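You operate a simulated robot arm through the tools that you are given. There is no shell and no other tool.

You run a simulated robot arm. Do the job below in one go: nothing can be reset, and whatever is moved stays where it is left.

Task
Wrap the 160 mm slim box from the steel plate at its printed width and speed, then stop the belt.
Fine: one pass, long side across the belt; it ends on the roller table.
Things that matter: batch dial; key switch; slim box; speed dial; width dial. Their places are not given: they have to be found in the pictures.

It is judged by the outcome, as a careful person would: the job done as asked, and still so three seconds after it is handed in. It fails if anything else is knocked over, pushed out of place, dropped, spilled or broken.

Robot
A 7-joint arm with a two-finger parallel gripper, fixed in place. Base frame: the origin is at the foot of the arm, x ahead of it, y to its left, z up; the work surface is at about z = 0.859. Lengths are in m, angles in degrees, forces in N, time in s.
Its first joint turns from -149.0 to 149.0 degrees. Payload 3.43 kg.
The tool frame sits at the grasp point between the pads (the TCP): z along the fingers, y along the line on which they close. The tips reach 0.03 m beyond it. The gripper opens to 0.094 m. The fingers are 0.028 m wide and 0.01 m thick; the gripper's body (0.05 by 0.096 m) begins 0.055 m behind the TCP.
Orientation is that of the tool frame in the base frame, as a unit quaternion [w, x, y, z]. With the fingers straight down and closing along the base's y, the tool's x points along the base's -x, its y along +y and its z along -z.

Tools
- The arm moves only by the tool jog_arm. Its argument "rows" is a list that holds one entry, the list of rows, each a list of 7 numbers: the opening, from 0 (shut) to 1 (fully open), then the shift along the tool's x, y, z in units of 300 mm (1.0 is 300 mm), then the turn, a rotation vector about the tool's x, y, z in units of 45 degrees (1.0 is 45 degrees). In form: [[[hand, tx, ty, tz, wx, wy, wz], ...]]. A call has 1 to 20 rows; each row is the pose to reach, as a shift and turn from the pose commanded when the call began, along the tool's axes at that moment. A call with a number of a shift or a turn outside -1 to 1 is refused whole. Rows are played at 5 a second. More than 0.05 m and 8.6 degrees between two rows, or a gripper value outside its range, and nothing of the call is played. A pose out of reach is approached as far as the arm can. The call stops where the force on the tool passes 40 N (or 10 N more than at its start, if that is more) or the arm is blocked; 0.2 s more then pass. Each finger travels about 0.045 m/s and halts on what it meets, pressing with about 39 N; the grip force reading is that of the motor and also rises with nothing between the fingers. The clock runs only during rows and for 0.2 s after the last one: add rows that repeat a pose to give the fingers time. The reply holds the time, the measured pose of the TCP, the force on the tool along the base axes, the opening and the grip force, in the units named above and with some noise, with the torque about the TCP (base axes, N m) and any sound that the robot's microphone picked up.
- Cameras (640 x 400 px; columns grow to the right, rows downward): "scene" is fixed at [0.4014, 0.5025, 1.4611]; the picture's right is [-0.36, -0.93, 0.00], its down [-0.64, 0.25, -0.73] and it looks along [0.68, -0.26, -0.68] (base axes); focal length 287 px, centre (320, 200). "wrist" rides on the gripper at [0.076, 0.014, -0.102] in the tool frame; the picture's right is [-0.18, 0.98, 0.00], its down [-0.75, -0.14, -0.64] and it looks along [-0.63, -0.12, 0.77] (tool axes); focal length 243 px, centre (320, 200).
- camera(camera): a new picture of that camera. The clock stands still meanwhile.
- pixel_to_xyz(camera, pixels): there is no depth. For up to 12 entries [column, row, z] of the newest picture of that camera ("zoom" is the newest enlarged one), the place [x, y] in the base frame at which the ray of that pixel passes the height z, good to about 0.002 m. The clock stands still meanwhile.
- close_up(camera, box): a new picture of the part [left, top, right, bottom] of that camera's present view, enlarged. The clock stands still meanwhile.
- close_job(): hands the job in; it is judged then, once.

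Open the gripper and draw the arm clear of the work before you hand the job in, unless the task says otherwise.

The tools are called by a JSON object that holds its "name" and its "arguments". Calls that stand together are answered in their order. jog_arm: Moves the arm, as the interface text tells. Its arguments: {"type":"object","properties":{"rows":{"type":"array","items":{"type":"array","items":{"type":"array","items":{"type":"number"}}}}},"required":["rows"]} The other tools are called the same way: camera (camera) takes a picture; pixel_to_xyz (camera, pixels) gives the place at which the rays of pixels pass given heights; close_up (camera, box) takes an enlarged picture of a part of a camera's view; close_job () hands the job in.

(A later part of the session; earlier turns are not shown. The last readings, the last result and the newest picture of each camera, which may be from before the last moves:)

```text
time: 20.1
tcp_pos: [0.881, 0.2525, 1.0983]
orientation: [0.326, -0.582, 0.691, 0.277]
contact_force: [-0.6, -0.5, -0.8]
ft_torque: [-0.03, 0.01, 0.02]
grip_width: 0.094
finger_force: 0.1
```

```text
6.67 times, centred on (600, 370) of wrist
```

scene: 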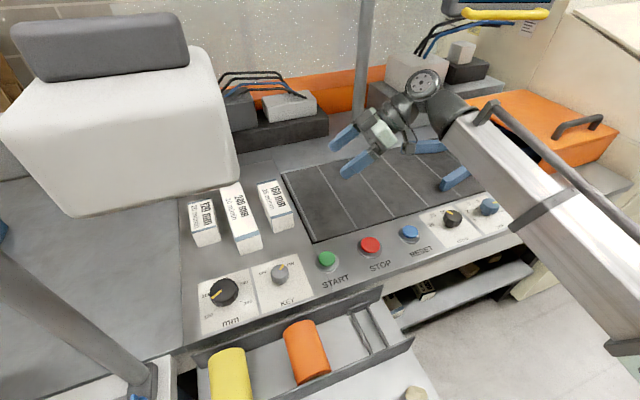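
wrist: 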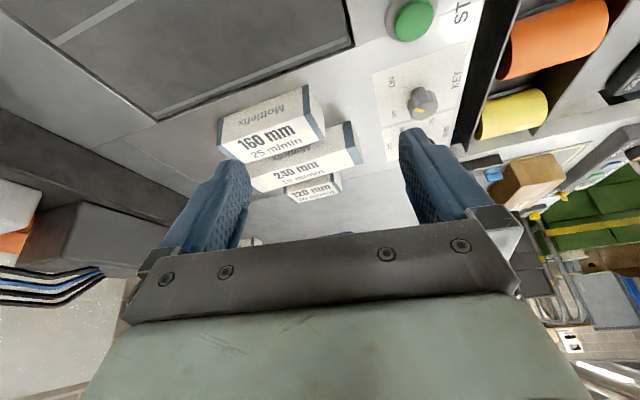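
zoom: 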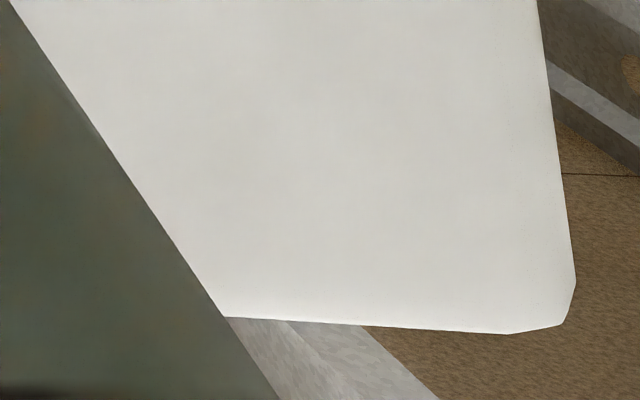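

The overhead block spans about x 0.60–0.74, y 0.50–0.62, z≥1.30, so I will keep the hand low (TCP below ~1.0) and slightly tilted when working at the width dial. I first bring the tool back to a 20° tilt and lower it to z≈1.0 over the START area.

{"name": "jog_arm", "arguments": {"rows": [[[1, 0.006, 0.015, 0.018, 0, 0.034, 0], [1, 0.018, 0.046, 0.055, 0, 0.1, 0], [1, 0.03, 0.08, 0.092, 0, 0.17, 0], [1, 0.042, 0.11, 0.13, 0, 0.24, 0], [1, 0.054, 0.14, 0.166, 0, 0.31, 0], [1, 0.067, 0.17, 0.203, 0, 0.38, 0], [1, 0.08, 0.2, 0.24, 0, 0.445, 0], [1, 0.09, 0.23, 0.277, 0, 0.515, 0], [1, 0.102, 0.262, 0.314, 0, 0.58, 0], [1, 0.113, 0.29, 0.345, 0, 0.64, 0], [1, 0.12, 0.306, 0.365, 0, 0.675, 0], [1, 0.121, 0.309, 0.369, 0, 0.684, 0], [1, 0.121, 0.309, 0.369, 0, 0.684, 0]]]}}

{"name": "camera", "arguments": {"camera": "wrist"}}

```text
time: 22.9
tcp_pos: [0.7994, 0.3294, 1.0008]
orientation: [0.132, -0.635, 0.753, 0.112]
contact_force: [0.7, 0.3, 0.6]
ft_torque: [0.01, 0.02, 0.03]
grip_width: 0.094
finger_force: 0.0
```

```text
taken
```

wrist: 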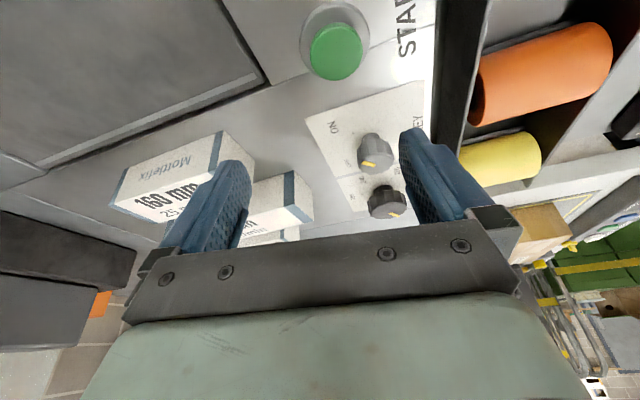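

The view now shows START, key and width knobs, with the key pointer at (375,165) and width pointer at (398,213). I straighten the tool and move to just short of the width dial at z=0.96 to read it from above.

{"name": "jog_arm", "arguments": {"rows": [[[1, -0.02, 0.013, 0.013, 0.004, 0.016, 0.025], [1, -0.055, 0.035, 0.035, 0.012, 0.044, 0.068], [1, -0.095, 0.06, 0.06, 0.02, 0.077, 0.118], [1, -0.135, 0.086, 0.085, 0.03, 0.109, 0.168], [1, -0.175, 0.112, 0.111, 0.038, 0.142, 0.218], [1, -0.215, 0.138, 0.136, 0.047, 0.174, 0.268], [1, -0.255, 0.164, 0.162, 0.056, 0.206, 0.317], [1, -0.295, 0.19, 0.187, 0.065, 0.239, 0.367], [1, -0.335, 0.215, 0.2125, 0.073, 0.271, 0.417], [1, -0.375, 0.24, 0.238, 0.082, 0.304, 0.467], [1, -0.415, 0.266, 0.263, 0.091, 0.336, 0.516], [1, -0.455, 0.292, 0.289, 0.1, 0.368, 0.566], [1, -0.495, 0.318, 0.314, 0.108, 0.4, 0.616], [1, -0.525, 0.337, 0.333, 0.115, 0.425, 0.653], [1, -0.536, 0.344, 0.34, 0.1175, 0.434, 0.667], [1, -0.536, 0.344, 0.34, 0.1175, 0.434, 0.667]]]}}

{"name": "camera", "arguments": {"camera": "wrist"}}

{"name": "camera", "arguments": {"camera": "scene"}}

```text
time: 26.3
tcp_pos: [0.7285, 0.5275, 0.9586]
orientation: [-0.001, -0.422, 0.907, 0.0]
contact_force: [-0.3, -0.4, -0.3]
ft_torque: [0.02, -0.02, 0.03]
grip_width: 0.0941
finger_force: 0.1
```

```text
taken
```

wrist: 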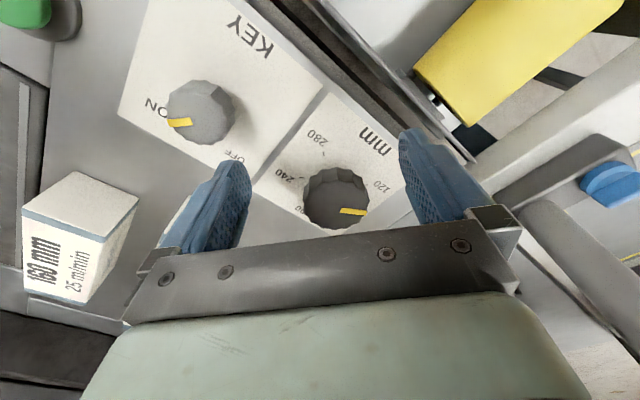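

```text
taken
```

scene: 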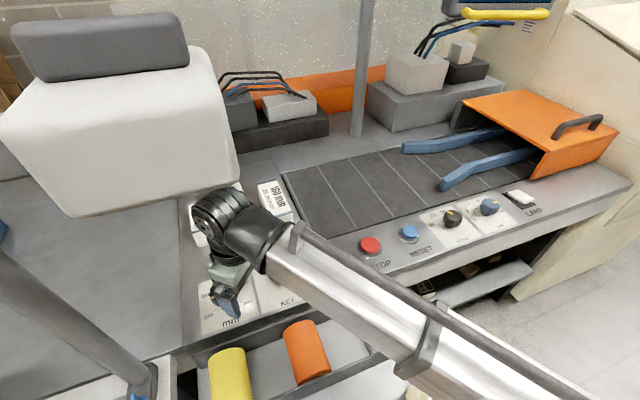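

The wrist view shows the width knob at (337,200) between the fingers, pointer at (353,211). I enlarge and map it and the marks.

{"name": "close_up", "arguments": {"camera": "wrist", "box": [250, 110, 430, 235]}}

```text
3.20 times, centred on (340, 172) of wrist
```

zoom: 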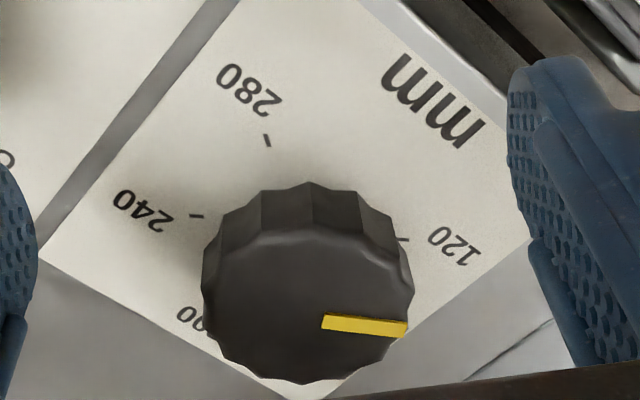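

{"name": "pixel_to_xyz", "arguments": {"camera": "zoom", "pixels": [[407, 328, 0.9], [322, 321, 0.9], [455, 246, 0.86], [250, 92, 0.86], [143, 212, 0.86], [190, 318, 0.86], [267, 141, 0.86], [196, 217, 0.86], [404, 239, 0.86], [203, 300, 0.9], [413, 290, 0.9], [302, 383, 0.9]]}}

{"name": "pixel_to_xyz", "arguments": {"camera": "zoom", "pixels": [[310, 235, 0.9], [304, 310, 0.9], [310, 182, 0.875], [310, 182, 0.87], [407, 328, 0.905], [322, 321, 0.905], [304, 310, 0.905], [528, 240, 0.86], [40, 250, 0.86]]}}

```text
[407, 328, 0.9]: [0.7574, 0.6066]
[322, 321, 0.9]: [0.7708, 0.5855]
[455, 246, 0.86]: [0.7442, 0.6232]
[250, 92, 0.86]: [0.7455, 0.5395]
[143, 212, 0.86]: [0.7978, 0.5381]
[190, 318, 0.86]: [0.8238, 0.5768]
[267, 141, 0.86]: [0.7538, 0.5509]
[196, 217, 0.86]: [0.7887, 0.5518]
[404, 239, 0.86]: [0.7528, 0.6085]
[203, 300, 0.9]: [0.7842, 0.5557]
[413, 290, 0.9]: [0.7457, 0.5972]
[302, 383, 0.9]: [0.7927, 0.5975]
```

```text
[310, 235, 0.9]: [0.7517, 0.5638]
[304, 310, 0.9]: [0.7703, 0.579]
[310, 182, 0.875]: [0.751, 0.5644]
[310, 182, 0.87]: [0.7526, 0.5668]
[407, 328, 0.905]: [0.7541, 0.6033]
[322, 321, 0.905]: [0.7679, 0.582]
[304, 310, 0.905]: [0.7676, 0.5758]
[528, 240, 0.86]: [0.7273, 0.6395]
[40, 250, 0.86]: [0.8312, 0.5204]
```

Marks and pointer: centre ≈(0.771,0.582), pointer at ≈122°, i.e. on the 120 mark, so the dial must turn 60° clockwise seen from above to reach 160. I line up above the knob with a 15° tilt and heading 67°.

{"name": "jog_arm", "arguments": {"rows": [[[1, -0.02, 0, 0.005, -0.005, -0.035, -0.04], [1, -0.055, -0.001, 0.012, -0.014, -0.095, -0.11], [1, -0.09, -0.002, 0.02, -0.024, -0.16, -0.18], [1, -0.125, -0.003, 0.028, -0.033, -0.22, -0.25], [1, -0.16, -0.003, 0.036, -0.042, -0.28, -0.32], [1, -0.183, -0.004, 0.041, -0.048, -0.32, -0.365], [1, -0.189, -0.004, 0.042, -0.0495, -0.331, -0.3755], [1, -0.189, -0.004, 0.042, -0.0495, -0.331, -0.3755]]]}}

{"name": "camera", "arguments": {"camera": "wrist"}}

{"name": "camera", "arguments": {"camera": "scene"}}

```text
time: 28.1
tcp_pos: [0.7666, 0.5696, 0.9468]
orientation: [0.108, -0.547, 0.827, 0.072]
contact_force: [-0.4, 0.3, 1.1]
ft_torque: [0.0, -0.01, 0.01]
grip_width: 0.094
finger_force: 0.1
```

```text
taken
```

wrist: 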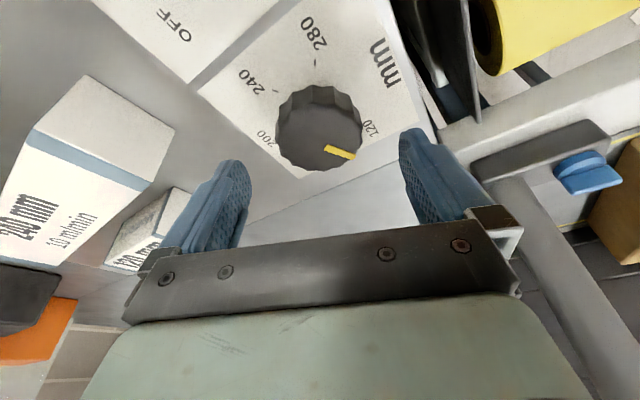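

```text
taken
```

scene: 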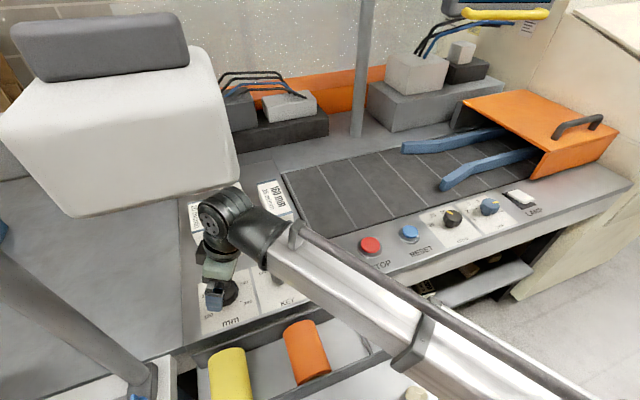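

The knob at (318,128) sits centred between the fingers. I descend 5 cm along the tool axis to straddle it.

{"name": "jog_arm", "arguments": {"rows": [[[1, 0, 0.001, 0.02, 0, 0, 0], [1, 0, 0.001, 0.05, 0, 0, 0], [1, 0, 0.002, 0.08, 0, 0, 0], [1, 0, 0.002, 0.11, 0, 0, 0], [1, 0, 0.003, 0.14, 0, 0, 0], [1, 0, 0.003, 0.16, 0, 0, 0], [1, 0, 0.003, 0.168, 0, 0, 0], [1, 0, 0.003, 0.168, 0, 0, 0]]]}}

{"name": "camera", "arguments": {"camera": "wrist"}}

```text
time: 29.9
tcp_pos: [0.7723, 0.5838, 0.8983]
orientation: [0.108, -0.547, 0.827, 0.072]
contact_force: [-0.5, -0.4, -1.4]
ft_torque: [0.0, 0.03, 0.02]
grip_width: 0.094
finger_force: 0.0
```

```text
taken
```

wrist: 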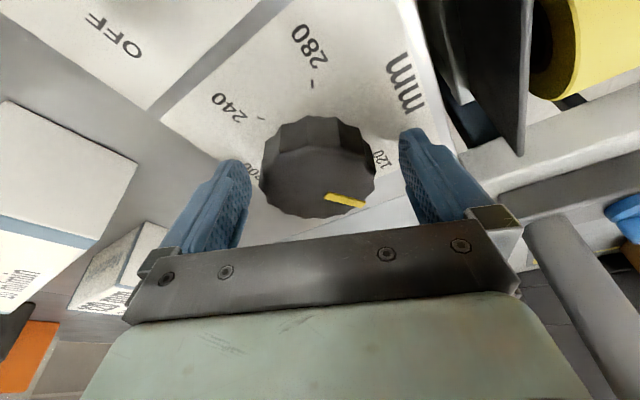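

The TCP projects to (320,188), right at the knob-top centre (318,183). I close the fingers on the width knob.

{"name": "jog_arm", "arguments": {"rows": [[[0, 0, 0, 0, 0, 0, 0], [0, 0, 0, 0, 0, 0, 0], [0, 0, 0, 0, 0, 0, 0], [0, 0, 0, 0, 0, 0, 0], [0, 0, 0, 0, 0, 0, 0], [0, 0, 0, 0, 0, 0, 0]]]}}

{"name": "camera", "arguments": {"camera": "wrist"}}

```text
time: 31.3
tcp_pos: [0.7719, 0.5836, 0.8978]
orientation: [0.108, -0.547, 0.827, 0.072]
contact_force: [5.6, -0.8, -0.1]
ft_torque: [-0.07, -0.12, 0.01]
grip_width: 0.0589
finger_force: 45.1
```

```text
taken
```

wrist: 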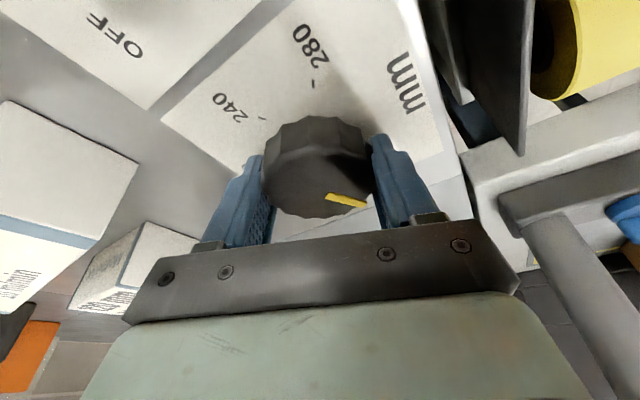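

Gripped at 0.0589 m with small side force. I turn 30° clockwise (seen from above) about the vertical and check the pointer and force.

{"name": "jog_arm", "arguments": {"rows": [[[0, 0, 0, 0, 0.01, 0, 0.04], [0, 0, 0, 0, 0.03, 0, 0.12], [0, 0, 0, 0, 0.054, 0, 0.2], [0, 0, 0, 0, 0.075, 0, 0.28], [0, 0, 0, 0, 0.0965, 0, 0.36], [0, 0, 0, 0, 0.118, 0, 0.44], [0, 0, 0, 0, 0.139, 0, 0.52], [0, 0, 0, 0, 0.16, 0, 0.595], [0, 0, 0, 0, 0.1725, 0, 0.644], [0, 0, 0, 0, 0.1725, 0, 0.644]]]}}

{"name": "camera", "arguments": {"camera": "wrist"}}

{"name": "camera", "arguments": {"camera": "scene"}}

```text
time: 33.5
tcp_pos: [0.7733, 0.5825, 0.8987]
orientation: [0.123, -0.314, 0.941, 0.039]
contact_force: [29.1, -15.3, -12.6]
ft_torque: [0.4, 0.19, 0.33]
grip_width: 0.0584
finger_force: 45.1
```

```text
taken
```

wrist: 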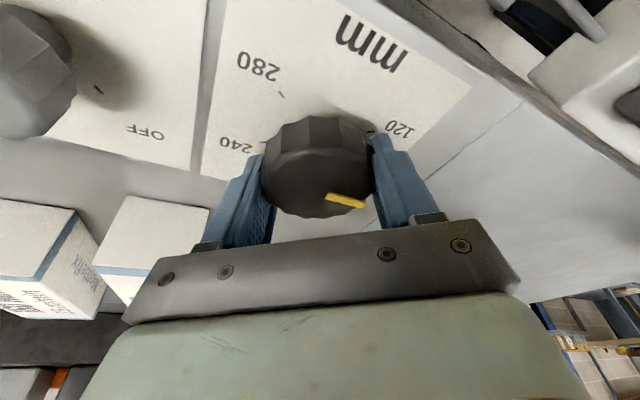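

```text
taken
```

scene: 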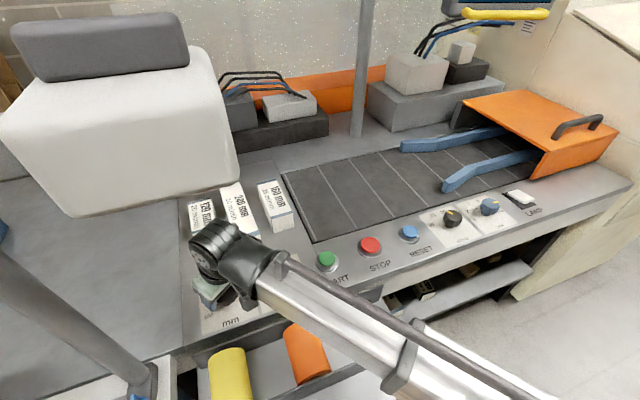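

The knob turned with the hand (~31°) and the blue guides moved, so the dial works; the side force of 33 N is along the closing line, from a ~3 mm offset to the knob axis at about (0.7706,0.5806). I turn the remaining 30° while shifting the hand to follow the true axis.

{"name": "jog_arm", "arguments": {"rows": [[[0, 0, -0.003, 0, 0, 0, 0], [0, 0, -0.0055, 0, 0.005, 0, 0.02], [0, 0, -0.006, 0, 0.0215, 0, 0.08], [0, 0, -0.0065, 0, 0.043, 0, 0.16], [0, 0, -0.007, 0, 0.0645, 0, 0.24], [0, 0, -0.0078, 0, 0.086, 0, 0.32], [0, 0, -0.0085, 0, 0.107, 0, 0.4], [0, 0, -0.0093, 0, 0.129, 0, 0.48], [0, 0, -0.01, 0, 0.15, 0, 0.56], [0, 0, -0.011, 0, 0.1685, 0, 0.63], [0, 0, -0.011, 0, 0.1725, 0, 0.644], [0, 0, -0.011, 0, 0.1725, 0, 0.644]]]}}

{"name": "camera", "arguments": {"camera": "wrist"}}

{"name": "camera", "arguments": {"camera": "scene"}}

```text
time: 36.1
tcp_pos: [0.7727, 0.5791, 0.8983]
orientation: [0.129, -0.06, 0.99, 0.007]
contact_force: [11.6, -17.5, -8.0]
ft_torque: [0.08, 0.06, 0.05]
grip_width: 0.0583
finger_force: 44.3
```

```text
taken
```

wrist: 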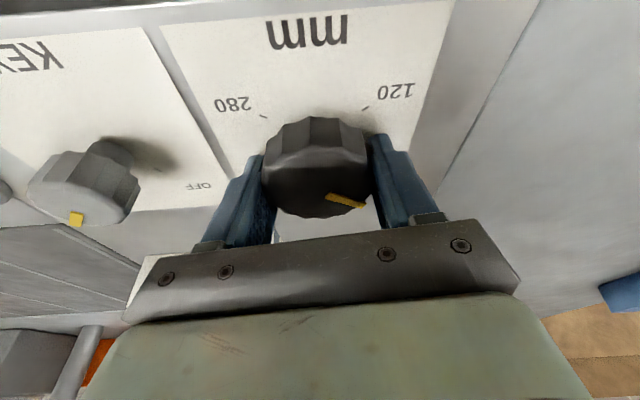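

```text
taken
```

scene: 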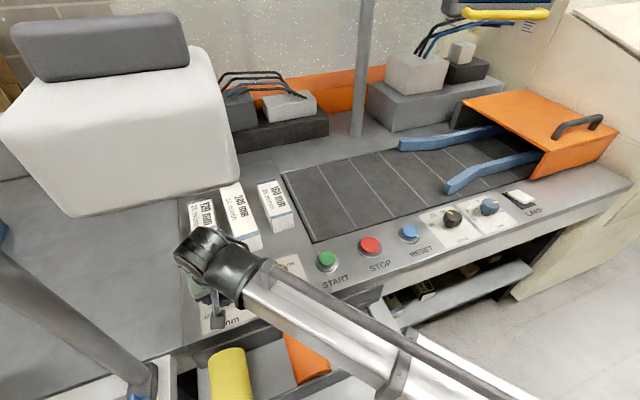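

Total turn is now about 60.7°. I open the fingers, back off 5 cm along the tool axis, and check the dial.

{"name": "jog_arm", "arguments": {"rows": [[[1, 0, 0, 0, 0, 0, 0], [1, 0, 0, 0, 0, 0, 0], [1, 0, 0, 0, 0, 0, 0], [1, 0, 0, 0, 0, 0, 0], [1, 0, 0, -0.03, 0, 0, 0], [1, 0, 0, -0.07, 0, 0, 0], [1, 0, 0, -0.11, 0, 0, 0], [1, 0, 0, -0.15, 0, 0, 0], [1, 0, 0, -0.18, 0, 0, 0], [1, 0, 0, -0.2, 0, 0, 0], [1, 0, 0, -0.2, 0, 0, 0]]]}}

{"name": "camera", "arguments": {"camera": "wrist"}}

{"name": "close_up", "arguments": {"camera": "wrist", "box": [200, 20, 440, 170]}}

```text
time: 38.5
tcp_pos: [0.7578, 0.579, 0.9556]
orientation: [0.13, -0.061, 0.99, 0.008]
contact_force: [0.4, 0.4, -0.2]
ft_torque: [0.0, 0.02, 0.0]
grip_width: 0.0938
finger_force: 0.1
```

```text
taken
```

wrist: 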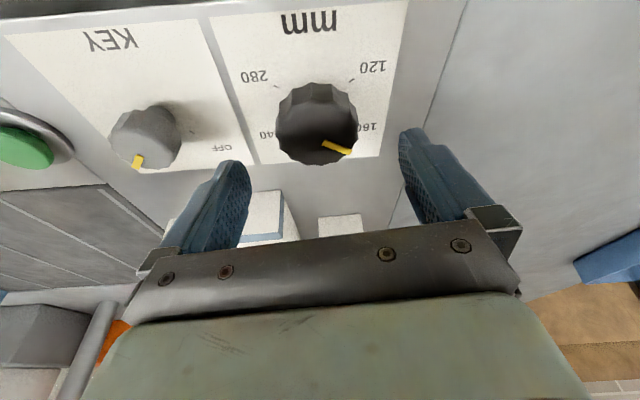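

```text
2.67 times, centred on (320, 95) of wrist
```

zoom: 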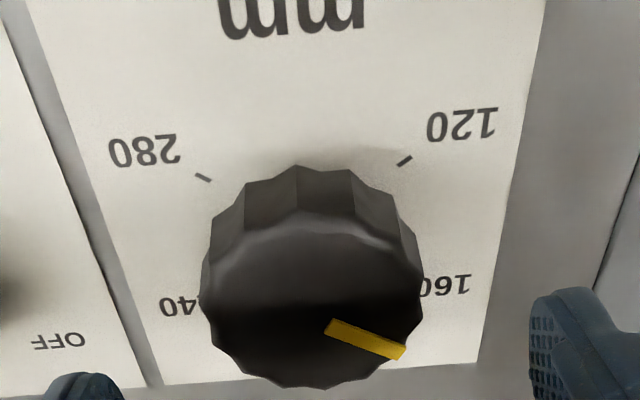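

I map the pointer and marks in this zoom to get the dial angle precisely.

{"name": "pixel_to_xyz", "arguments": {"camera": "zoom", "pixels": [[404, 353, 0.9], [327, 327, 0.9], [404, 353, 0.902], [327, 327, 0.902], [404, 161, 0.86], [203, 177, 0.86], [445, 284, 0.86], [178, 306, 0.86], [201, 290, 0.9], [421, 285, 0.9], [325, 388, 0.9], [305, 228, 0.9]]}}

```text
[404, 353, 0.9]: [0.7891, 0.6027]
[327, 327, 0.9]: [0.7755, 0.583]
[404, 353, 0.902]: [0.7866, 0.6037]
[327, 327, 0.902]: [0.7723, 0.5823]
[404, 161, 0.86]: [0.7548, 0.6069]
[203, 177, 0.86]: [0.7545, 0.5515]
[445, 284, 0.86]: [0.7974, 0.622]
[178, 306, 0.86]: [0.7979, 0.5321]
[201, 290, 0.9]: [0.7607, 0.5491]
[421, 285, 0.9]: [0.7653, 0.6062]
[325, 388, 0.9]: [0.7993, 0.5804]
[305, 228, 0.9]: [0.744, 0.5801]
```

The width pointer now reads about 52–56° against the 60° mark for 160, within measurement error; I will verify it unobstructed. I move along the panel to the right, straightening the tool.

{"name": "jog_arm", "arguments": {"rows": [[[1, 0.006, -0.03, -0.006, 0, 0.01, 0.004], [1, 0.018, -0.08, -0.016, 0.001, 0.03, 0.012], [1, 0.034, -0.15, -0.03, 0.003, 0.055, 0.024], [1, 0.05, -0.225, -0.042, 0.005, 0.083, 0.036], [1, 0.067, -0.3, -0.055, 0.006, 0.11, 0.048], [1, 0.084, -0.375, -0.068, 0.008, 0.138, 0.06], [1, 0.1, -0.45, -0.08, 0.009, 0.166, 0.072], [1, 0.118, -0.525, -0.094, 0.011, 0.194, 0.084], [1, 0.134, -0.6, -0.107, 0.013, 0.22, 0.096], [1, 0.151, -0.675, -0.12, 0.014, 0.25, 0.108], [1, 0.168, -0.75, -0.132, 0.016, 0.277, 0.12], [1, 0.185, -0.825, -0.145, 0.018, 0.305, 0.132], [1, 0.196, -0.88, -0.152, 0.019, 0.322, 0.139], [1, 0.204, -0.912, -0.158, 0.019, 0.333, 0.144], [1, 0.204, -0.912, -0.158, 0.019, 0.333, 0.144]]]}}

{"name": "camera", "arguments": {"camera": "scene"}}

{"name": "close_up", "arguments": {"camera": "scene", "box": [192, 262, 272, 332]}}

```text
time: 41.7
tcp_pos: [0.72, 0.2988, 0.9859]
orientation: [0.0, -0.005, 1.0, -0.001]
contact_force: [-0.1, 0.4, 0.4]
ft_torque: [0.03, 0.02, 0.01]
grip_width: 0.0937
finger_force: 0.1
```

```text
taken
```

scene: 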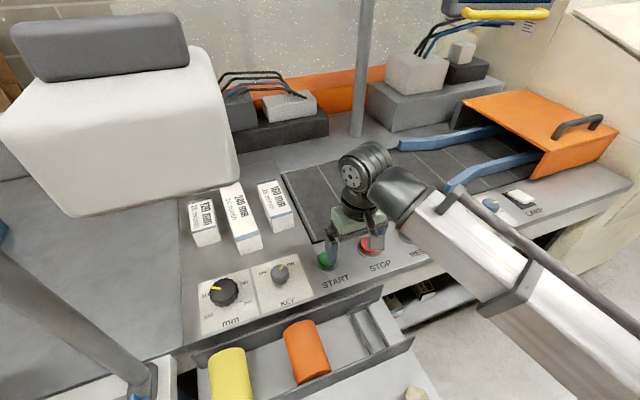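

```text
5.71 times, centred on (232, 297) of scene
```

zoom: 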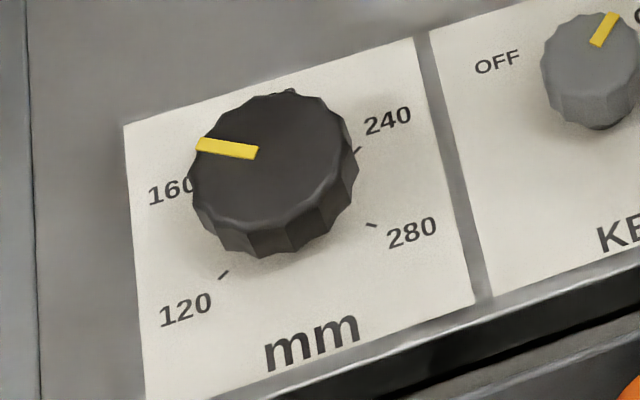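

I map the width pointer in the scene zoom, using the same features as before for comparison.

{"name": "pixel_to_xyz", "arguments": {"camera": "zoom", "pixels": [[199, 144, 0.9], [257, 153, 0.9], [199, 144, 0.905], [257, 153, 0.905], [190, 165, 0.9], [358, 165, 0.9], [285, 90, 0.9], [265, 232, 0.9], [223, 274, 0.86], [371, 225, 0.86], [185, 309, 0.86], [388, 120, 0.86]]}}

```text
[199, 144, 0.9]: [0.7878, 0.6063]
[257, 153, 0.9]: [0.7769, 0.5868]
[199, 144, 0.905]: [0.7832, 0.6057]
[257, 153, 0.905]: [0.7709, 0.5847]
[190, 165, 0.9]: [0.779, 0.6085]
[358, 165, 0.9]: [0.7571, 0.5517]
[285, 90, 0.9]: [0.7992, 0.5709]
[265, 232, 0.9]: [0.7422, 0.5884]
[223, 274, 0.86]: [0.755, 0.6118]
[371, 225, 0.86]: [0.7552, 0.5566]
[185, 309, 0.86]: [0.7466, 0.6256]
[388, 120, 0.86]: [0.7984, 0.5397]
```

The pointer reads 60–61° here. To beat down the mapping noise, I query the pointer ends repeatedly.

{"name": "pixel_to_xyz", "arguments": {"camera": "zoom", "pixels": [[199, 144, 0.9], [199, 144, 0.9], [199, 144, 0.9], [199, 144, 0.9], [199, 144, 0.9], [199, 144, 0.9], [257, 153, 0.9], [257, 153, 0.9], [257, 153, 0.9], [257, 153, 0.9], [257, 153, 0.9], [257, 153, 0.9]]}}

{"name": "pixel_to_xyz", "arguments": {"camera": "zoom", "pixels": [[199, 144, 0.5], [199, 144, 0.5], [199, 144, 0.5], [199, 144, 0.5], [257, 153, 0.5], [257, 153, 0.5], [257, 153, 0.5], [257, 153, 0.5], [257, 153, 0.0], [257, 153, 0.0], [199, 144, 0.0], [199, 144, 0.0]]}}

```text
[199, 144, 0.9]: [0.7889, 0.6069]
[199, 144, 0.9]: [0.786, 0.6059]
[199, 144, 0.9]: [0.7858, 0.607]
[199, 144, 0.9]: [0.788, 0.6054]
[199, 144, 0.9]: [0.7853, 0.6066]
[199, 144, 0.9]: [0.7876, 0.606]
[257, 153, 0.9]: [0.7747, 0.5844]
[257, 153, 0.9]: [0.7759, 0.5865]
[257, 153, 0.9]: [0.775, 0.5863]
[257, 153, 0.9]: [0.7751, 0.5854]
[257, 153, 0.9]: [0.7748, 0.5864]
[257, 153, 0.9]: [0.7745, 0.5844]
```

```text
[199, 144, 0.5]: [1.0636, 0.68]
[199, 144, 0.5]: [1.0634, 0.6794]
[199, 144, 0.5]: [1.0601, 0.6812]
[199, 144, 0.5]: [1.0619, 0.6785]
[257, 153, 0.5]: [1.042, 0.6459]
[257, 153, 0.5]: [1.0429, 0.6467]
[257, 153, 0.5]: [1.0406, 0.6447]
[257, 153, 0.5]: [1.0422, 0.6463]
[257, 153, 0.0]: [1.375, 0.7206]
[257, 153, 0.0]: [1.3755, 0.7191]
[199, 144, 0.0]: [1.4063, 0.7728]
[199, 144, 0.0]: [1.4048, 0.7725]
```

With repeated queries the width pointer comes out at 60°±1, exactly the 160 mark. Now I move right toward the speed dial at (0.770,−0.032).

{"name": "jog_arm", "arguments": {"rows": [[[1, 0.002, -0.03, 0.002, 0, 0, 0], [1, 0.006, -0.09, 0.006, 0, 0, 0], [1, 0.01, -0.16, 0.01, 0, 0, 0], [1, 0.015, -0.235, 0.013, 0, 0, 0], [1, 0.02, -0.31, 0.016, 0, 0, 0], [1, 0.025, -0.385, 0.02, 0, 0, 0], [1, 0.03, -0.46, 0.023, 0, 0, 0], [1, 0.035, -0.535, 0.026, 0, 0, 0], [1, 0.04, -0.61, 0.03, 0, 0, 0], [1, 0.045, -0.685, 0.033, 0, 0, 0], [1, 0.05, -0.76, 0.036, 0, 0, 0], [1, 0.055, -0.835, 0.04, 0, 0, 0], [1, 0.06, -0.9, 0.045, 0, 0, 0], [1, 0.065, -0.96, 0.05, 0, 0, 0], [1, 0.067, -0.983, 0.053, 0, 0, 0], [1, 0.067, -0.983, 0.053, 0, 0, 0]]]}}

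{"name": "camera", "arguments": {"camera": "wrist"}}

{"name": "camera", "arguments": {"camera": "scene"}}

```text
time: 45.1
tcp_pos: [0.7014, 0.003, 0.972]
orientation: [0.0, -0.004, 1.0, -0.002]
contact_force: [-0.3, -0.1, 0.5]
ft_torque: [-0.01, 0.0, -0.03]
grip_width: 0.0938
finger_force: 0.1
```

```text
taken
```

wrist: 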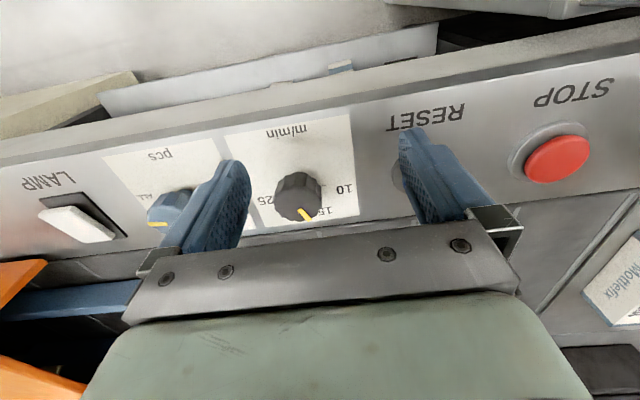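

```text
taken
```

scene: 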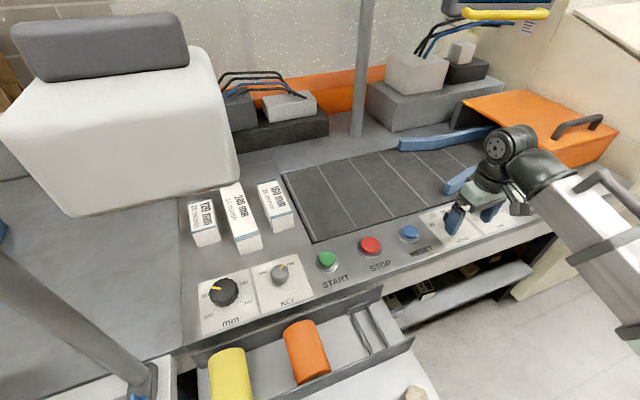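

The speed knob is at (298,197) in the wrist view with its pointer toward "15". I enlarge it and map precisely, repeating far-plane queries for the pointer direction.

{"name": "close_up", "arguments": {"camera": "wrist", "box": [240, 110, 368, 240]}}

```text
3.08 times, centred on (304, 175) of wrist
```

zoom: 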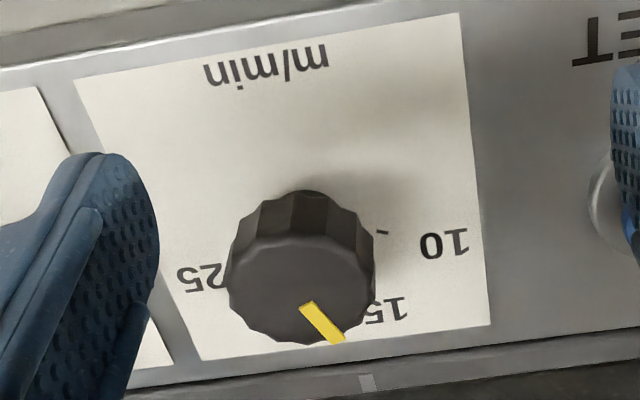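

{"name": "pixel_to_xyz", "arguments": {"camera": "zoom", "pixels": [[340, 342, -5], [340, 342, -5], [306, 305, -5], [306, 305, -5], [383, 231, 0.86], [383, 231, 0.86], [445, 243, 0.86], [202, 280, 0.86], [385, 311, 0.86], [75, 80, 0.86], [460, 13, 0.86], [493, 325, 0.86]]}}

{"name": "pixel_to_xyz", "arguments": {"camera": "zoom", "pixels": [[225, 275, 0.9], [225, 275, 0.9], [376, 268, 0.9], [376, 268, 0.9], [303, 345, 0.9], [303, 345, 0.9], [299, 236, 0.9], [299, 236, 0.9], [340, 342, 0.9], [340, 342, 0.9], [306, 305, 0.9], [306, 305, 0.9]]}}

```text
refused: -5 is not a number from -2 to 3
```

```text
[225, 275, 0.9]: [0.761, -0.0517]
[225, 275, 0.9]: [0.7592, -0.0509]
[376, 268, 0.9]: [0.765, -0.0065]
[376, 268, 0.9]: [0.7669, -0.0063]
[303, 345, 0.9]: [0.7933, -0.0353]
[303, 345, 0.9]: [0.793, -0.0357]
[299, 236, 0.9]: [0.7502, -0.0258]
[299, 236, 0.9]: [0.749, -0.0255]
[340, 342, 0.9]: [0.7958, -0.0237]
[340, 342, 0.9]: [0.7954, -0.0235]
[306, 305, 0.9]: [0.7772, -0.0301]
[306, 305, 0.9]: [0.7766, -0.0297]
```

{"name": "pixel_to_xyz", "arguments": {"camera": "zoom", "pixels": [[340, 342, -2], [340, 342, -2], [306, 305, -2], [306, 305, -2], [383, 231, 0.86], [383, 231, 0.86], [445, 243, 0.86], [202, 280, 0.86], [385, 311, 0.86], [75, 80, 0.86], [460, 13, 0.86], [493, 325, 0.86]]}}

```text
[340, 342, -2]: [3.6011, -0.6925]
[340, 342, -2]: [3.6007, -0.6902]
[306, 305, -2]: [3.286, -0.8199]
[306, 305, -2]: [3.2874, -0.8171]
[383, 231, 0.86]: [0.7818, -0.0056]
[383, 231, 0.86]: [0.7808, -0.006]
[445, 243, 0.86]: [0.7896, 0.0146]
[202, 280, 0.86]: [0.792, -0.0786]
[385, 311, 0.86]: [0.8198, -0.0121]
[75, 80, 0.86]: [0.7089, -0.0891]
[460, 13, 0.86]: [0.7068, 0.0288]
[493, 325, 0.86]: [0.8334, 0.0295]
```

The speed pointer is at 22.0° (the 15 mark), knob centre (0.771,−0.030), diameter ≈45 mm; 25 is at −67.5°, so −90° is needed. I position above it with heading +45°.

{"name": "jog_arm", "arguments": {"rows": [[[1, -0.01, -0.005, 0.002, 0, 0, -0.04], [1, -0.03, -0.014, 0.007, 0, 0, -0.12], [1, -0.05, -0.024, 0.012, 0, 0, -0.21], [1, -0.07, -0.034, 0.017, 0, 0, -0.3], [1, -0.09, -0.044, 0.022, 0, 0, -0.39], [1, -0.11, -0.053, 0.027, 0, 0, -0.48], [1, -0.13, -0.063, 0.032, 0, 0, -0.57], [1, -0.15, -0.073, 0.037, 0, 0, -0.66], [1, -0.17, -0.083, 0.042, 0, 0, -0.75], [1, -0.19, -0.093, 0.047, 0, 0, -0.84], [1, -0.21, -0.102, 0.052, 0, 0, -0.92], [1, -0.225, -0.109, 0.056, 0, 0, -0.98], [1, -0.231, -0.112, 0.057, 0, 0, -1.0], [1, -0.231, -0.112, 0.057, 0, 0, -1.0]]]}}

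{"name": "camera", "arguments": {"camera": "wrist"}}

```text
time: 48.1
tcp_pos: [0.7724, -0.0293, 0.9528]
orientation: [-0.001, -0.387, 0.922, 0.0]
contact_force: [0.3, 0.1, 0.1]
ft_torque: [-0.02, 0.01, 0.0]
grip_width: 0.094
finger_force: 0.0
```

```text
taken
```

wrist: 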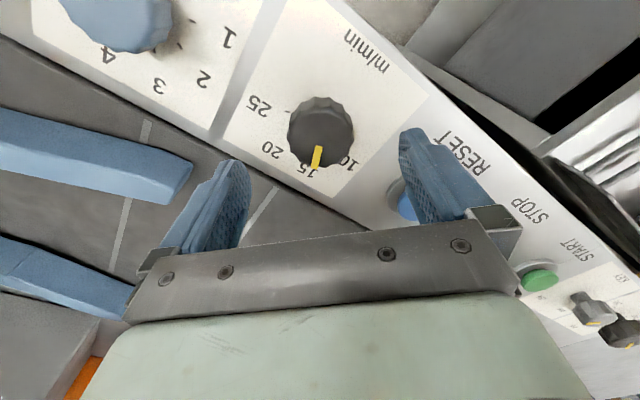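

The speed knob at (320,130) is centred below the open fingers. I descend to z≈0.897 around it.

{"name": "jog_arm", "arguments": {"rows": [[[1, 0.001, 0, 0.02, 0, 0, 0], [1, 0.002, 0.001, 0.055, 0, 0, 0], [1, 0.003, 0.001, 0.09, 0, 0, 0], [1, 0.004, 0.001, 0.125, 0, 0, 0], [1, 0.004, 0.001, 0.155, 0, 0, 0], [1, 0.004, 0.001, 0.178, 0, 0, 0], [1, 0.004, 0.001, 0.186, 0, 0, 0], [1, 0.004, 0.001, 0.186, 0, 0, 0]]]}}

{"name": "camera", "arguments": {"camera": "wrist"}}

```text
time: 49.9
tcp_pos: [0.7699, -0.0313, 0.8978]
orientation: [-0.001, -0.387, 0.922, 0.001]
contact_force: [-0.1, 0.0, 0.9]
ft_torque: [-0.01, -0.03, 0.03]
grip_width: 0.0945
finger_force: 0.0
```

```text
taken
```

wrist: 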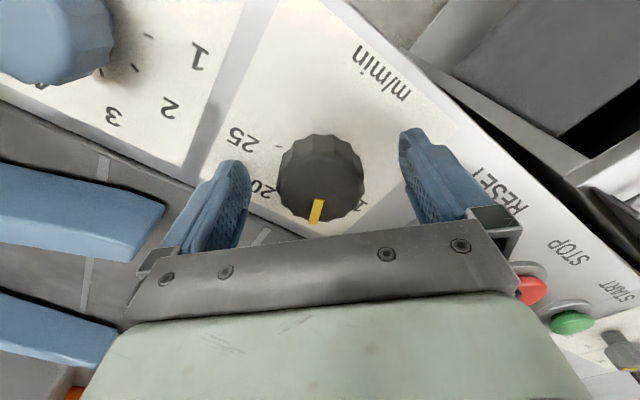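

The knob-top centre is at about (320,190), matching the TCP pixel (320,188). I close on the speed knob.

{"name": "jog_arm", "arguments": {"rows": [[[0, 0, 0, 0, 0, 0, 0], [0, 0, 0, 0, 0, 0, 0], [0, 0, 0, 0, 0, 0, 0], [0, 0, 0, 0, 0, 0, 0], [0, 0, 0, 0, 0, 0, 0], [0, 0, 0, 0, 0, 0, 0]]]}}

```text
time: 51.3
tcp_pos: [0.7692, -0.0313, 0.899]
orientation: [-0.002, -0.386, 0.923, 0.001]
contact_force: [-2.7, 3.4, -1.0]
ft_torque: [0.1, 0.06, 0.01]
grip_width: 0.0454
finger_force: 44.5
```

Gripped at 0.0454 m with ~4 N side force. I turn 24° clockwise first and read the force.

{"name": "jog_arm", "arguments": {"rows": [[[0, 0, 0, 0, 0, 0, 0.03], [0, 0, 0, 0, 0, 0, 0.1], [0, 0, 0, 0, 0, 0, 0.18], [0, 0, 0, 0, 0, 0, 0.26], [0, 0, 0, 0, 0, 0, 0.34], [0, 0, 0, 0, 0, 0, 0.42], [0, 0, 0, 0, 0, 0, 0.5], [0, 0, 0, 0, 0, 0, 0.53], [0, 0, 0, 0, 0, 0, 0.53]]]}}

```text
time: 53.3
tcp_pos: [0.7687, -0.0311, 0.899]
orientation: [-0.001, -0.186, 0.983, 0.0]
contact_force: [-7.4, -1.1, 11.1]
ft_torque: [0.02, -0.59, -0.02]
grip_width: 0.0453
finger_force: 45.2
```

Force is small (heading 21.4°). I continue with another 33°.

{"name": "jog_arm", "arguments": {"rows": [[[0, 0, 0, 0, 0, 0, 0.03], [0, 0, 0, 0, 0, 0, 0.1], [0, 0, 0, 0, 0, 0, 0.18], [0, 0, 0, 0, 0, 0, 0.26], [0, 0, 0, 0, 0, 0, 0.34], [0, 0, 0, 0, 0, 0, 0.42], [0, 0, 0, 0, 0, 0, 0.5], [0, 0, 0, 0, 0, 0, 0.58], [0, 0, 0, 0, 0, 0, 0.66], [0, 0, 0, 0, 0, 0, 0.72], [0, 0, 0, 0, 0, 0, 0.735], [0, 0, 0, 0, 0, 0, 0.735]]]}}

{"name": "camera", "arguments": {"camera": "wrist"}}

```text
time: 55.9
tcp_pos: [0.7697, -0.0291, 0.898]
orientation: [-0.001, 0.1, 0.995, -0.001]
contact_force: [-15.0, 0.1, 3.1]
ft_torque: [-0.19, -0.35, -0.04]
grip_width: 0.0455
finger_force: 44.7
```

```text
taken
```

wrist: 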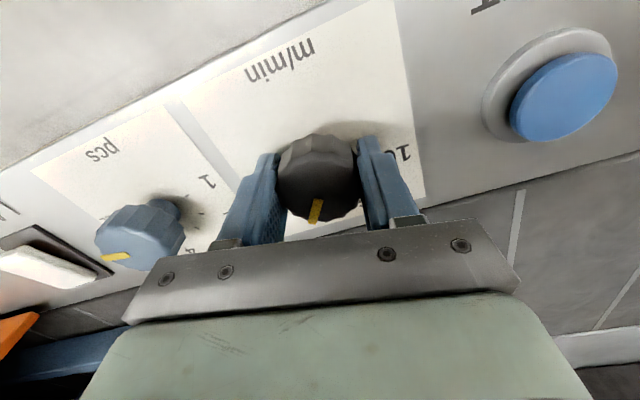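

Heading is now −11.5° (57° turned), the pointer stays fixed in the grip, force −15 N in x. I turn the last 33°, easing 1 mm back.

{"name": "jog_arm", "arguments": {"rows": [[[0, 0.002, 0, 0, 0, 0, 0.02], [0, 0.003, 0, 0, 0, 0, 0.09], [0, 0.003, 0, 0, 0, 0, 0.17], [0, 0.003, 0, 0, 0, 0, 0.25], [0, 0.003, 0, 0, 0, 0, 0.33], [0, 0.003, 0, 0, 0, 0, 0.41], [0, 0.003, 0, 0, 0, 0, 0.49], [0, 0.003, 0, 0, 0, 0, 0.57], [0, 0.003, 0, 0, 0, 0, 0.65], [0, 0.003, 0, 0, 0, 0, 0.72], [0, 0.003, 0, 0, 0, 0, 0.735], [0, 0.003, 0, 0, 0, 0, 0.735]]]}}

{"name": "camera", "arguments": {"camera": "wrist"}}

```text
time: 58.5
tcp_pos: [0.7703, -0.0295, 0.8988]
orientation: [-0.001, 0.38, 0.925, 0.0]
contact_force: [7.8, -4.1, 20.8]
ft_torque: [0.1, 0.33, 0.01]
grip_width: 0.0454
finger_force: 44.7
```

```text
taken
```

wrist: 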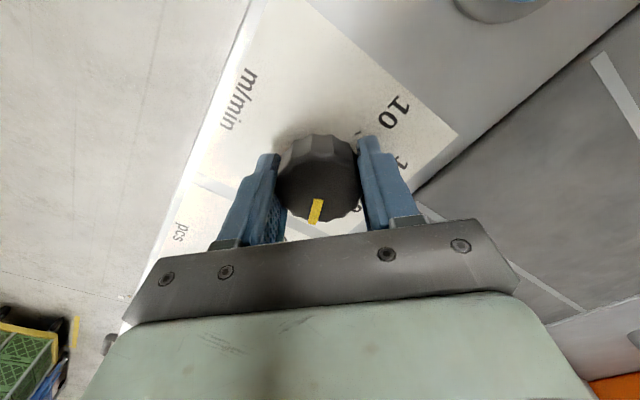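

Heading −44.7°, so 90.2° turned in all. I open, rise 6 cm and check the dial.

{"name": "jog_arm", "arguments": {"rows": [[[1, 0, 0, 0, 0, 0, 0], [1, 0, 0, 0, 0, 0, 0], [1, 0, 0, 0, 0, 0, 0], [1, 0, 0, 0, 0, 0, 0], [1, 0, 0, 0, 0, 0, 0], [1, 0, 0, -0.03, 0, 0, 0], [1, 0, 0, -0.07, 0, 0, 0], [1, 0, 0, -0.11, 0, 0, 0], [1, 0, 0, -0.15, 0, 0, 0], [1, 0, 0, -0.19, 0, 0, 0], [1, 0, 0, -0.22, 0, 0, 0], [1, 0, 0, -0.22, 0, 0, 0]]]}}

{"name": "close_up", "arguments": {"camera": "wrist", "box": [220, 20, 420, 170]}}

{"name": "camera", "arguments": {"camera": "scene"}}

```text
time: 61.1
tcp_pos: [0.7695, -0.0297, 0.9634]
orientation: [-0.001, 0.379, 0.925, -0.001]
contact_force: [0.1, -0.1, 1.3]
ft_torque: [0.01, 0.02, 0.0]
grip_width: 0.0939
finger_force: 0.1
```

```text
2.67 times, centred on (320, 95) of wrist
```

zoom: 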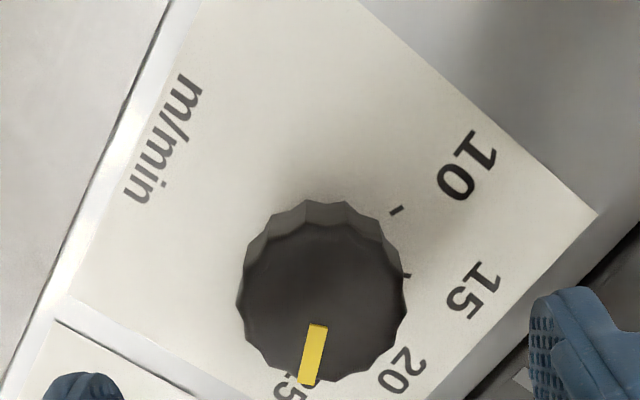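

```text
taken
```

scene: 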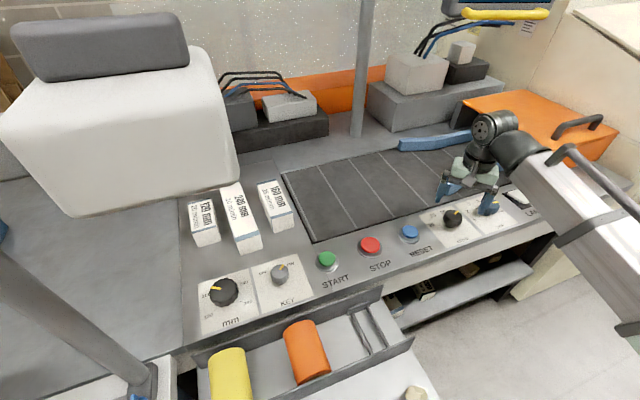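

The pointer in the zoom runs from (318,325) to (308,384), over the "25". I map its direction.

{"name": "pixel_to_xyz", "arguments": {"camera": "zoom", "pixels": [[308, 384, -2], [308, 384, -2], [318, 325, -2], [318, 325, -2], [308, 384, 0.9], [318, 325, 0.9], [286, 385, 0.86], [408, 370, 0.86]]}}

```text
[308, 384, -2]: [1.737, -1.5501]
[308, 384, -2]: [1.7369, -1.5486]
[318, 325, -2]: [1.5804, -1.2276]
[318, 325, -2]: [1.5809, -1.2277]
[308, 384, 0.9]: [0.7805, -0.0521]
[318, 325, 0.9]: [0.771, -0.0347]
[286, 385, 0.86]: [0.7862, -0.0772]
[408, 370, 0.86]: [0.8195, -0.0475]
```

The speed pointer is at about −64 to −66°, on the 25 mark (−67.5° nominal). The key is ON and the batch dial at ALL needs no change for a run that I stop by hand, so next I go left again to measure the box and the guides.

{"name": "jog_arm", "arguments": {"rows": [[[1, 0.012, 0.02, -0.01, 0, 0, -0.03], [1, 0.035, 0.056, -0.025, 0, 0, -0.09], [1, 0.065, 0.105, -0.04, 0, 0, -0.165], [1, 0.095, 0.153, -0.05, 0, 0, -0.24], [1, 0.125, 0.2, -0.06, 0, 0, -0.315], [1, 0.155, 0.25, -0.07, 0, 0, -0.39], [1, 0.185, 0.3, -0.08, 0, 0, -0.465], [1, 0.215, 0.346, -0.09, 0, 0, -0.54], [1, 0.245, 0.394, -0.1, 0, 0, -0.615], [1, 0.275, 0.443, -0.105, 0, 0, -0.69], [1, 0.305, 0.49, -0.11, 0, 0, -0.765], [1, 0.335, 0.54, -0.115, 0, 0, -0.84], [1, 0.365, 0.588, -0.12, 0, 0, -0.92], [1, 0.388, 0.625, -0.123, 0, 0, -0.98], [1, 0.397, 0.639, -0.123, 0, 0, -1.0], [1, 0.397, 0.639, -0.123, 0, 0, -1.0]]]}}

{"name": "camera", "arguments": {"camera": "wrist"}}

{"name": "camera", "arguments": {"camera": "scene"}}

{"name": "close_up", "arguments": {"camera": "scene", "box": [425, 190, 525, 252]}}

```text
time: 64.5
tcp_pos: [0.8181, 0.1906, 1.0013]
orientation: [0.0, -0.005, 1.0, -0.001]
contact_force: [0.1, 0.5, -0.7]
ft_torque: [-0.01, 0.02, -0.03]
grip_width: 0.0941
finger_force: 0.1
```

```text
taken
```

wrist: 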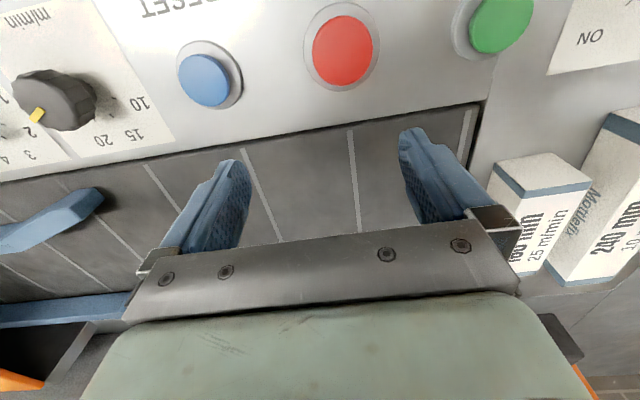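

```text
taken
```

scene: 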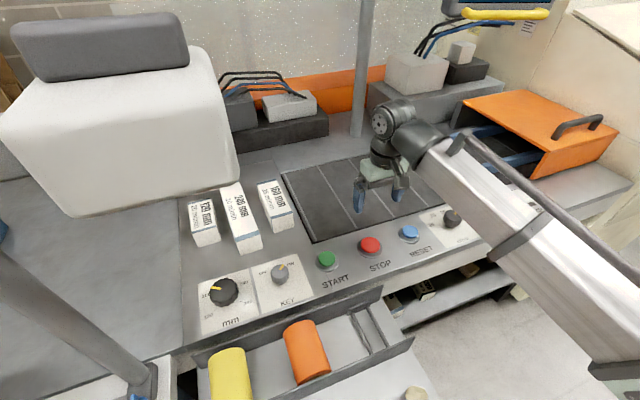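

```text
6.40 times, centred on (475, 221) of scene
```

zoom: 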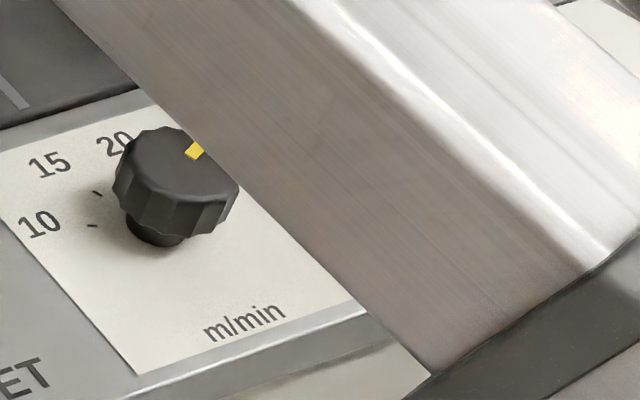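

Now I move to y≈0.38 with a 15° outward tilt to see the 160 mm box from above.

{"name": "jog_arm", "arguments": {"rows": [[[1, -0.004, 0.02, -0.002, 0, -0.01, -0.003], [1, -0.012, 0.07, -0.007, 0, -0.035, -0.01], [1, -0.022, 0.13, -0.013, 0, -0.068, -0.02], [1, -0.033, 0.195, -0.02, 0, -0.1, -0.03], [1, -0.044, 0.26, -0.027, 0, -0.137, -0.04], [1, -0.055, 0.325, -0.034, 0, -0.17, -0.05], [1, -0.066, 0.39, -0.04, 0, -0.205, -0.06], [1, -0.077, 0.455, -0.047, 0, -0.24, -0.07], [1, -0.088, 0.52, -0.054, 0, -0.273, -0.08], [1, -0.098, 0.58, -0.06, 0, -0.305, -0.09], [1, -0.105, 0.62, -0.065, 0, -0.327, -0.098], [1, -0.107, 0.632, -0.067, 0, -0.333, -0.1], [1, -0.107, 0.632, -0.067, 0, -0.333, -0.1]]]}}

{"name": "camera", "arguments": {"camera": "wrist"}}

{"name": "camera", "arguments": {"camera": "scene"}}

```text
time: 67.3
tcp_pos: [0.8487, 0.381, 1.0195]
orientation: [0.13, -0.043, 0.991, 0.001]
contact_force: [-0.1, 0.0, 0.5]
ft_torque: [0.04, 0.02, 0.02]
grip_width: 0.094
finger_force: 0.1
```

```text
taken
```

wrist: 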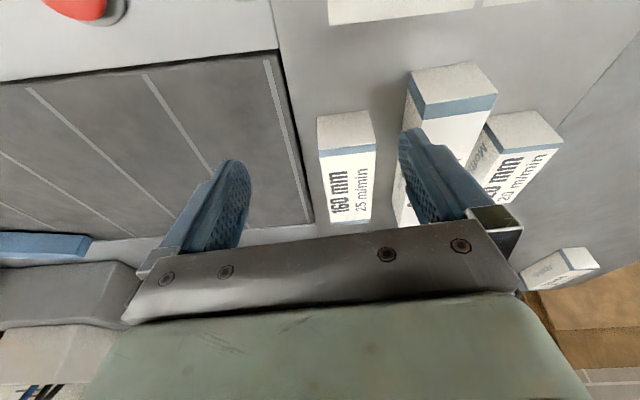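

```text
taken
```

scene: 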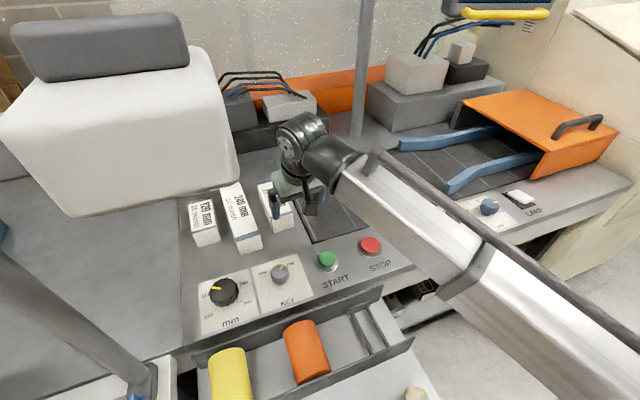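

The 160 mm box is at (345,165) in the wrist view. I enlarge it to pick its corners.

{"name": "close_up", "arguments": {"camera": "wrist", "box": [270, 95, 440, 235]}}

```text
2.86 times, centred on (355, 165) of wrist
```

zoom: 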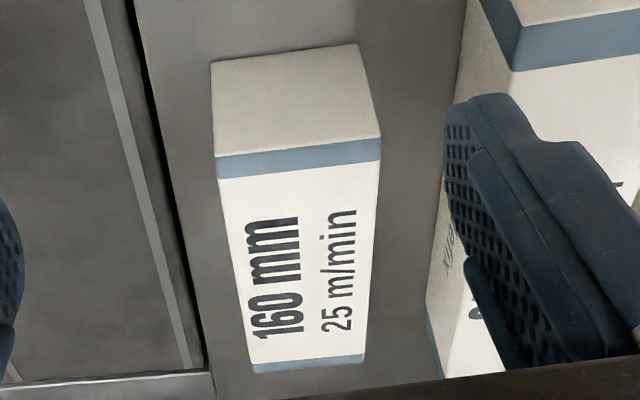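

I map the box's bottom near corners at the plate level and the top corners at trial heights, plus the neighbour box edge and belt edge.

{"name": "pixel_to_xyz", "arguments": {"camera": "zoom", "pixels": [[211, 63, 0.86], [211, 63, 0.86], [357, 44, 0.86], [357, 44, 0.86], [215, 156, 0.92], [215, 156, 0.93], [381, 139, 0.92], [381, 139, 0.93], [252, 374, 0.92], [252, 374, 0.93], [363, 362, 0.92], [363, 362, 0.93]]}}

{"name": "pixel_to_xyz", "arguments": {"camera": "zoom", "pixels": [[215, 156, 0.92], [215, 156, 0.92], [381, 139, 0.92], [381, 139, 0.92], [252, 374, 0.92], [252, 374, 0.92], [363, 362, 0.92], [363, 362, 0.92], [425, 300, 0.86], [130, 10, 0.86], [207, 370, 0.86], [512, 72, 0.93]]}}

```text
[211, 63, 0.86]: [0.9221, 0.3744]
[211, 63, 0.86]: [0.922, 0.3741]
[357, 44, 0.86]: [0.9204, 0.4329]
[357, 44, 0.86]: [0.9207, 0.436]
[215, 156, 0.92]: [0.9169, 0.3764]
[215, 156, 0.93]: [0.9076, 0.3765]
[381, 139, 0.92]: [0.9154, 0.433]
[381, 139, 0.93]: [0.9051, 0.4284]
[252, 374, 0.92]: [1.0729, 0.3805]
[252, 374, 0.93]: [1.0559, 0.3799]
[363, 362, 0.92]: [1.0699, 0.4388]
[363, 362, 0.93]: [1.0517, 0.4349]
```

```text
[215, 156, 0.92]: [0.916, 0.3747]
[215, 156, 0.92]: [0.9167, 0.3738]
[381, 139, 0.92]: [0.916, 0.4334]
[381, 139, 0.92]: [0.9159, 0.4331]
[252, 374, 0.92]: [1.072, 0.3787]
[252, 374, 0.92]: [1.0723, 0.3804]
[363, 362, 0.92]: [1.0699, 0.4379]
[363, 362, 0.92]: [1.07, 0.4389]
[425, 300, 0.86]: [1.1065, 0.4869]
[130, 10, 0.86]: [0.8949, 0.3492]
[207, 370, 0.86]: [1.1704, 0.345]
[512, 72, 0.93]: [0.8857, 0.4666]
```

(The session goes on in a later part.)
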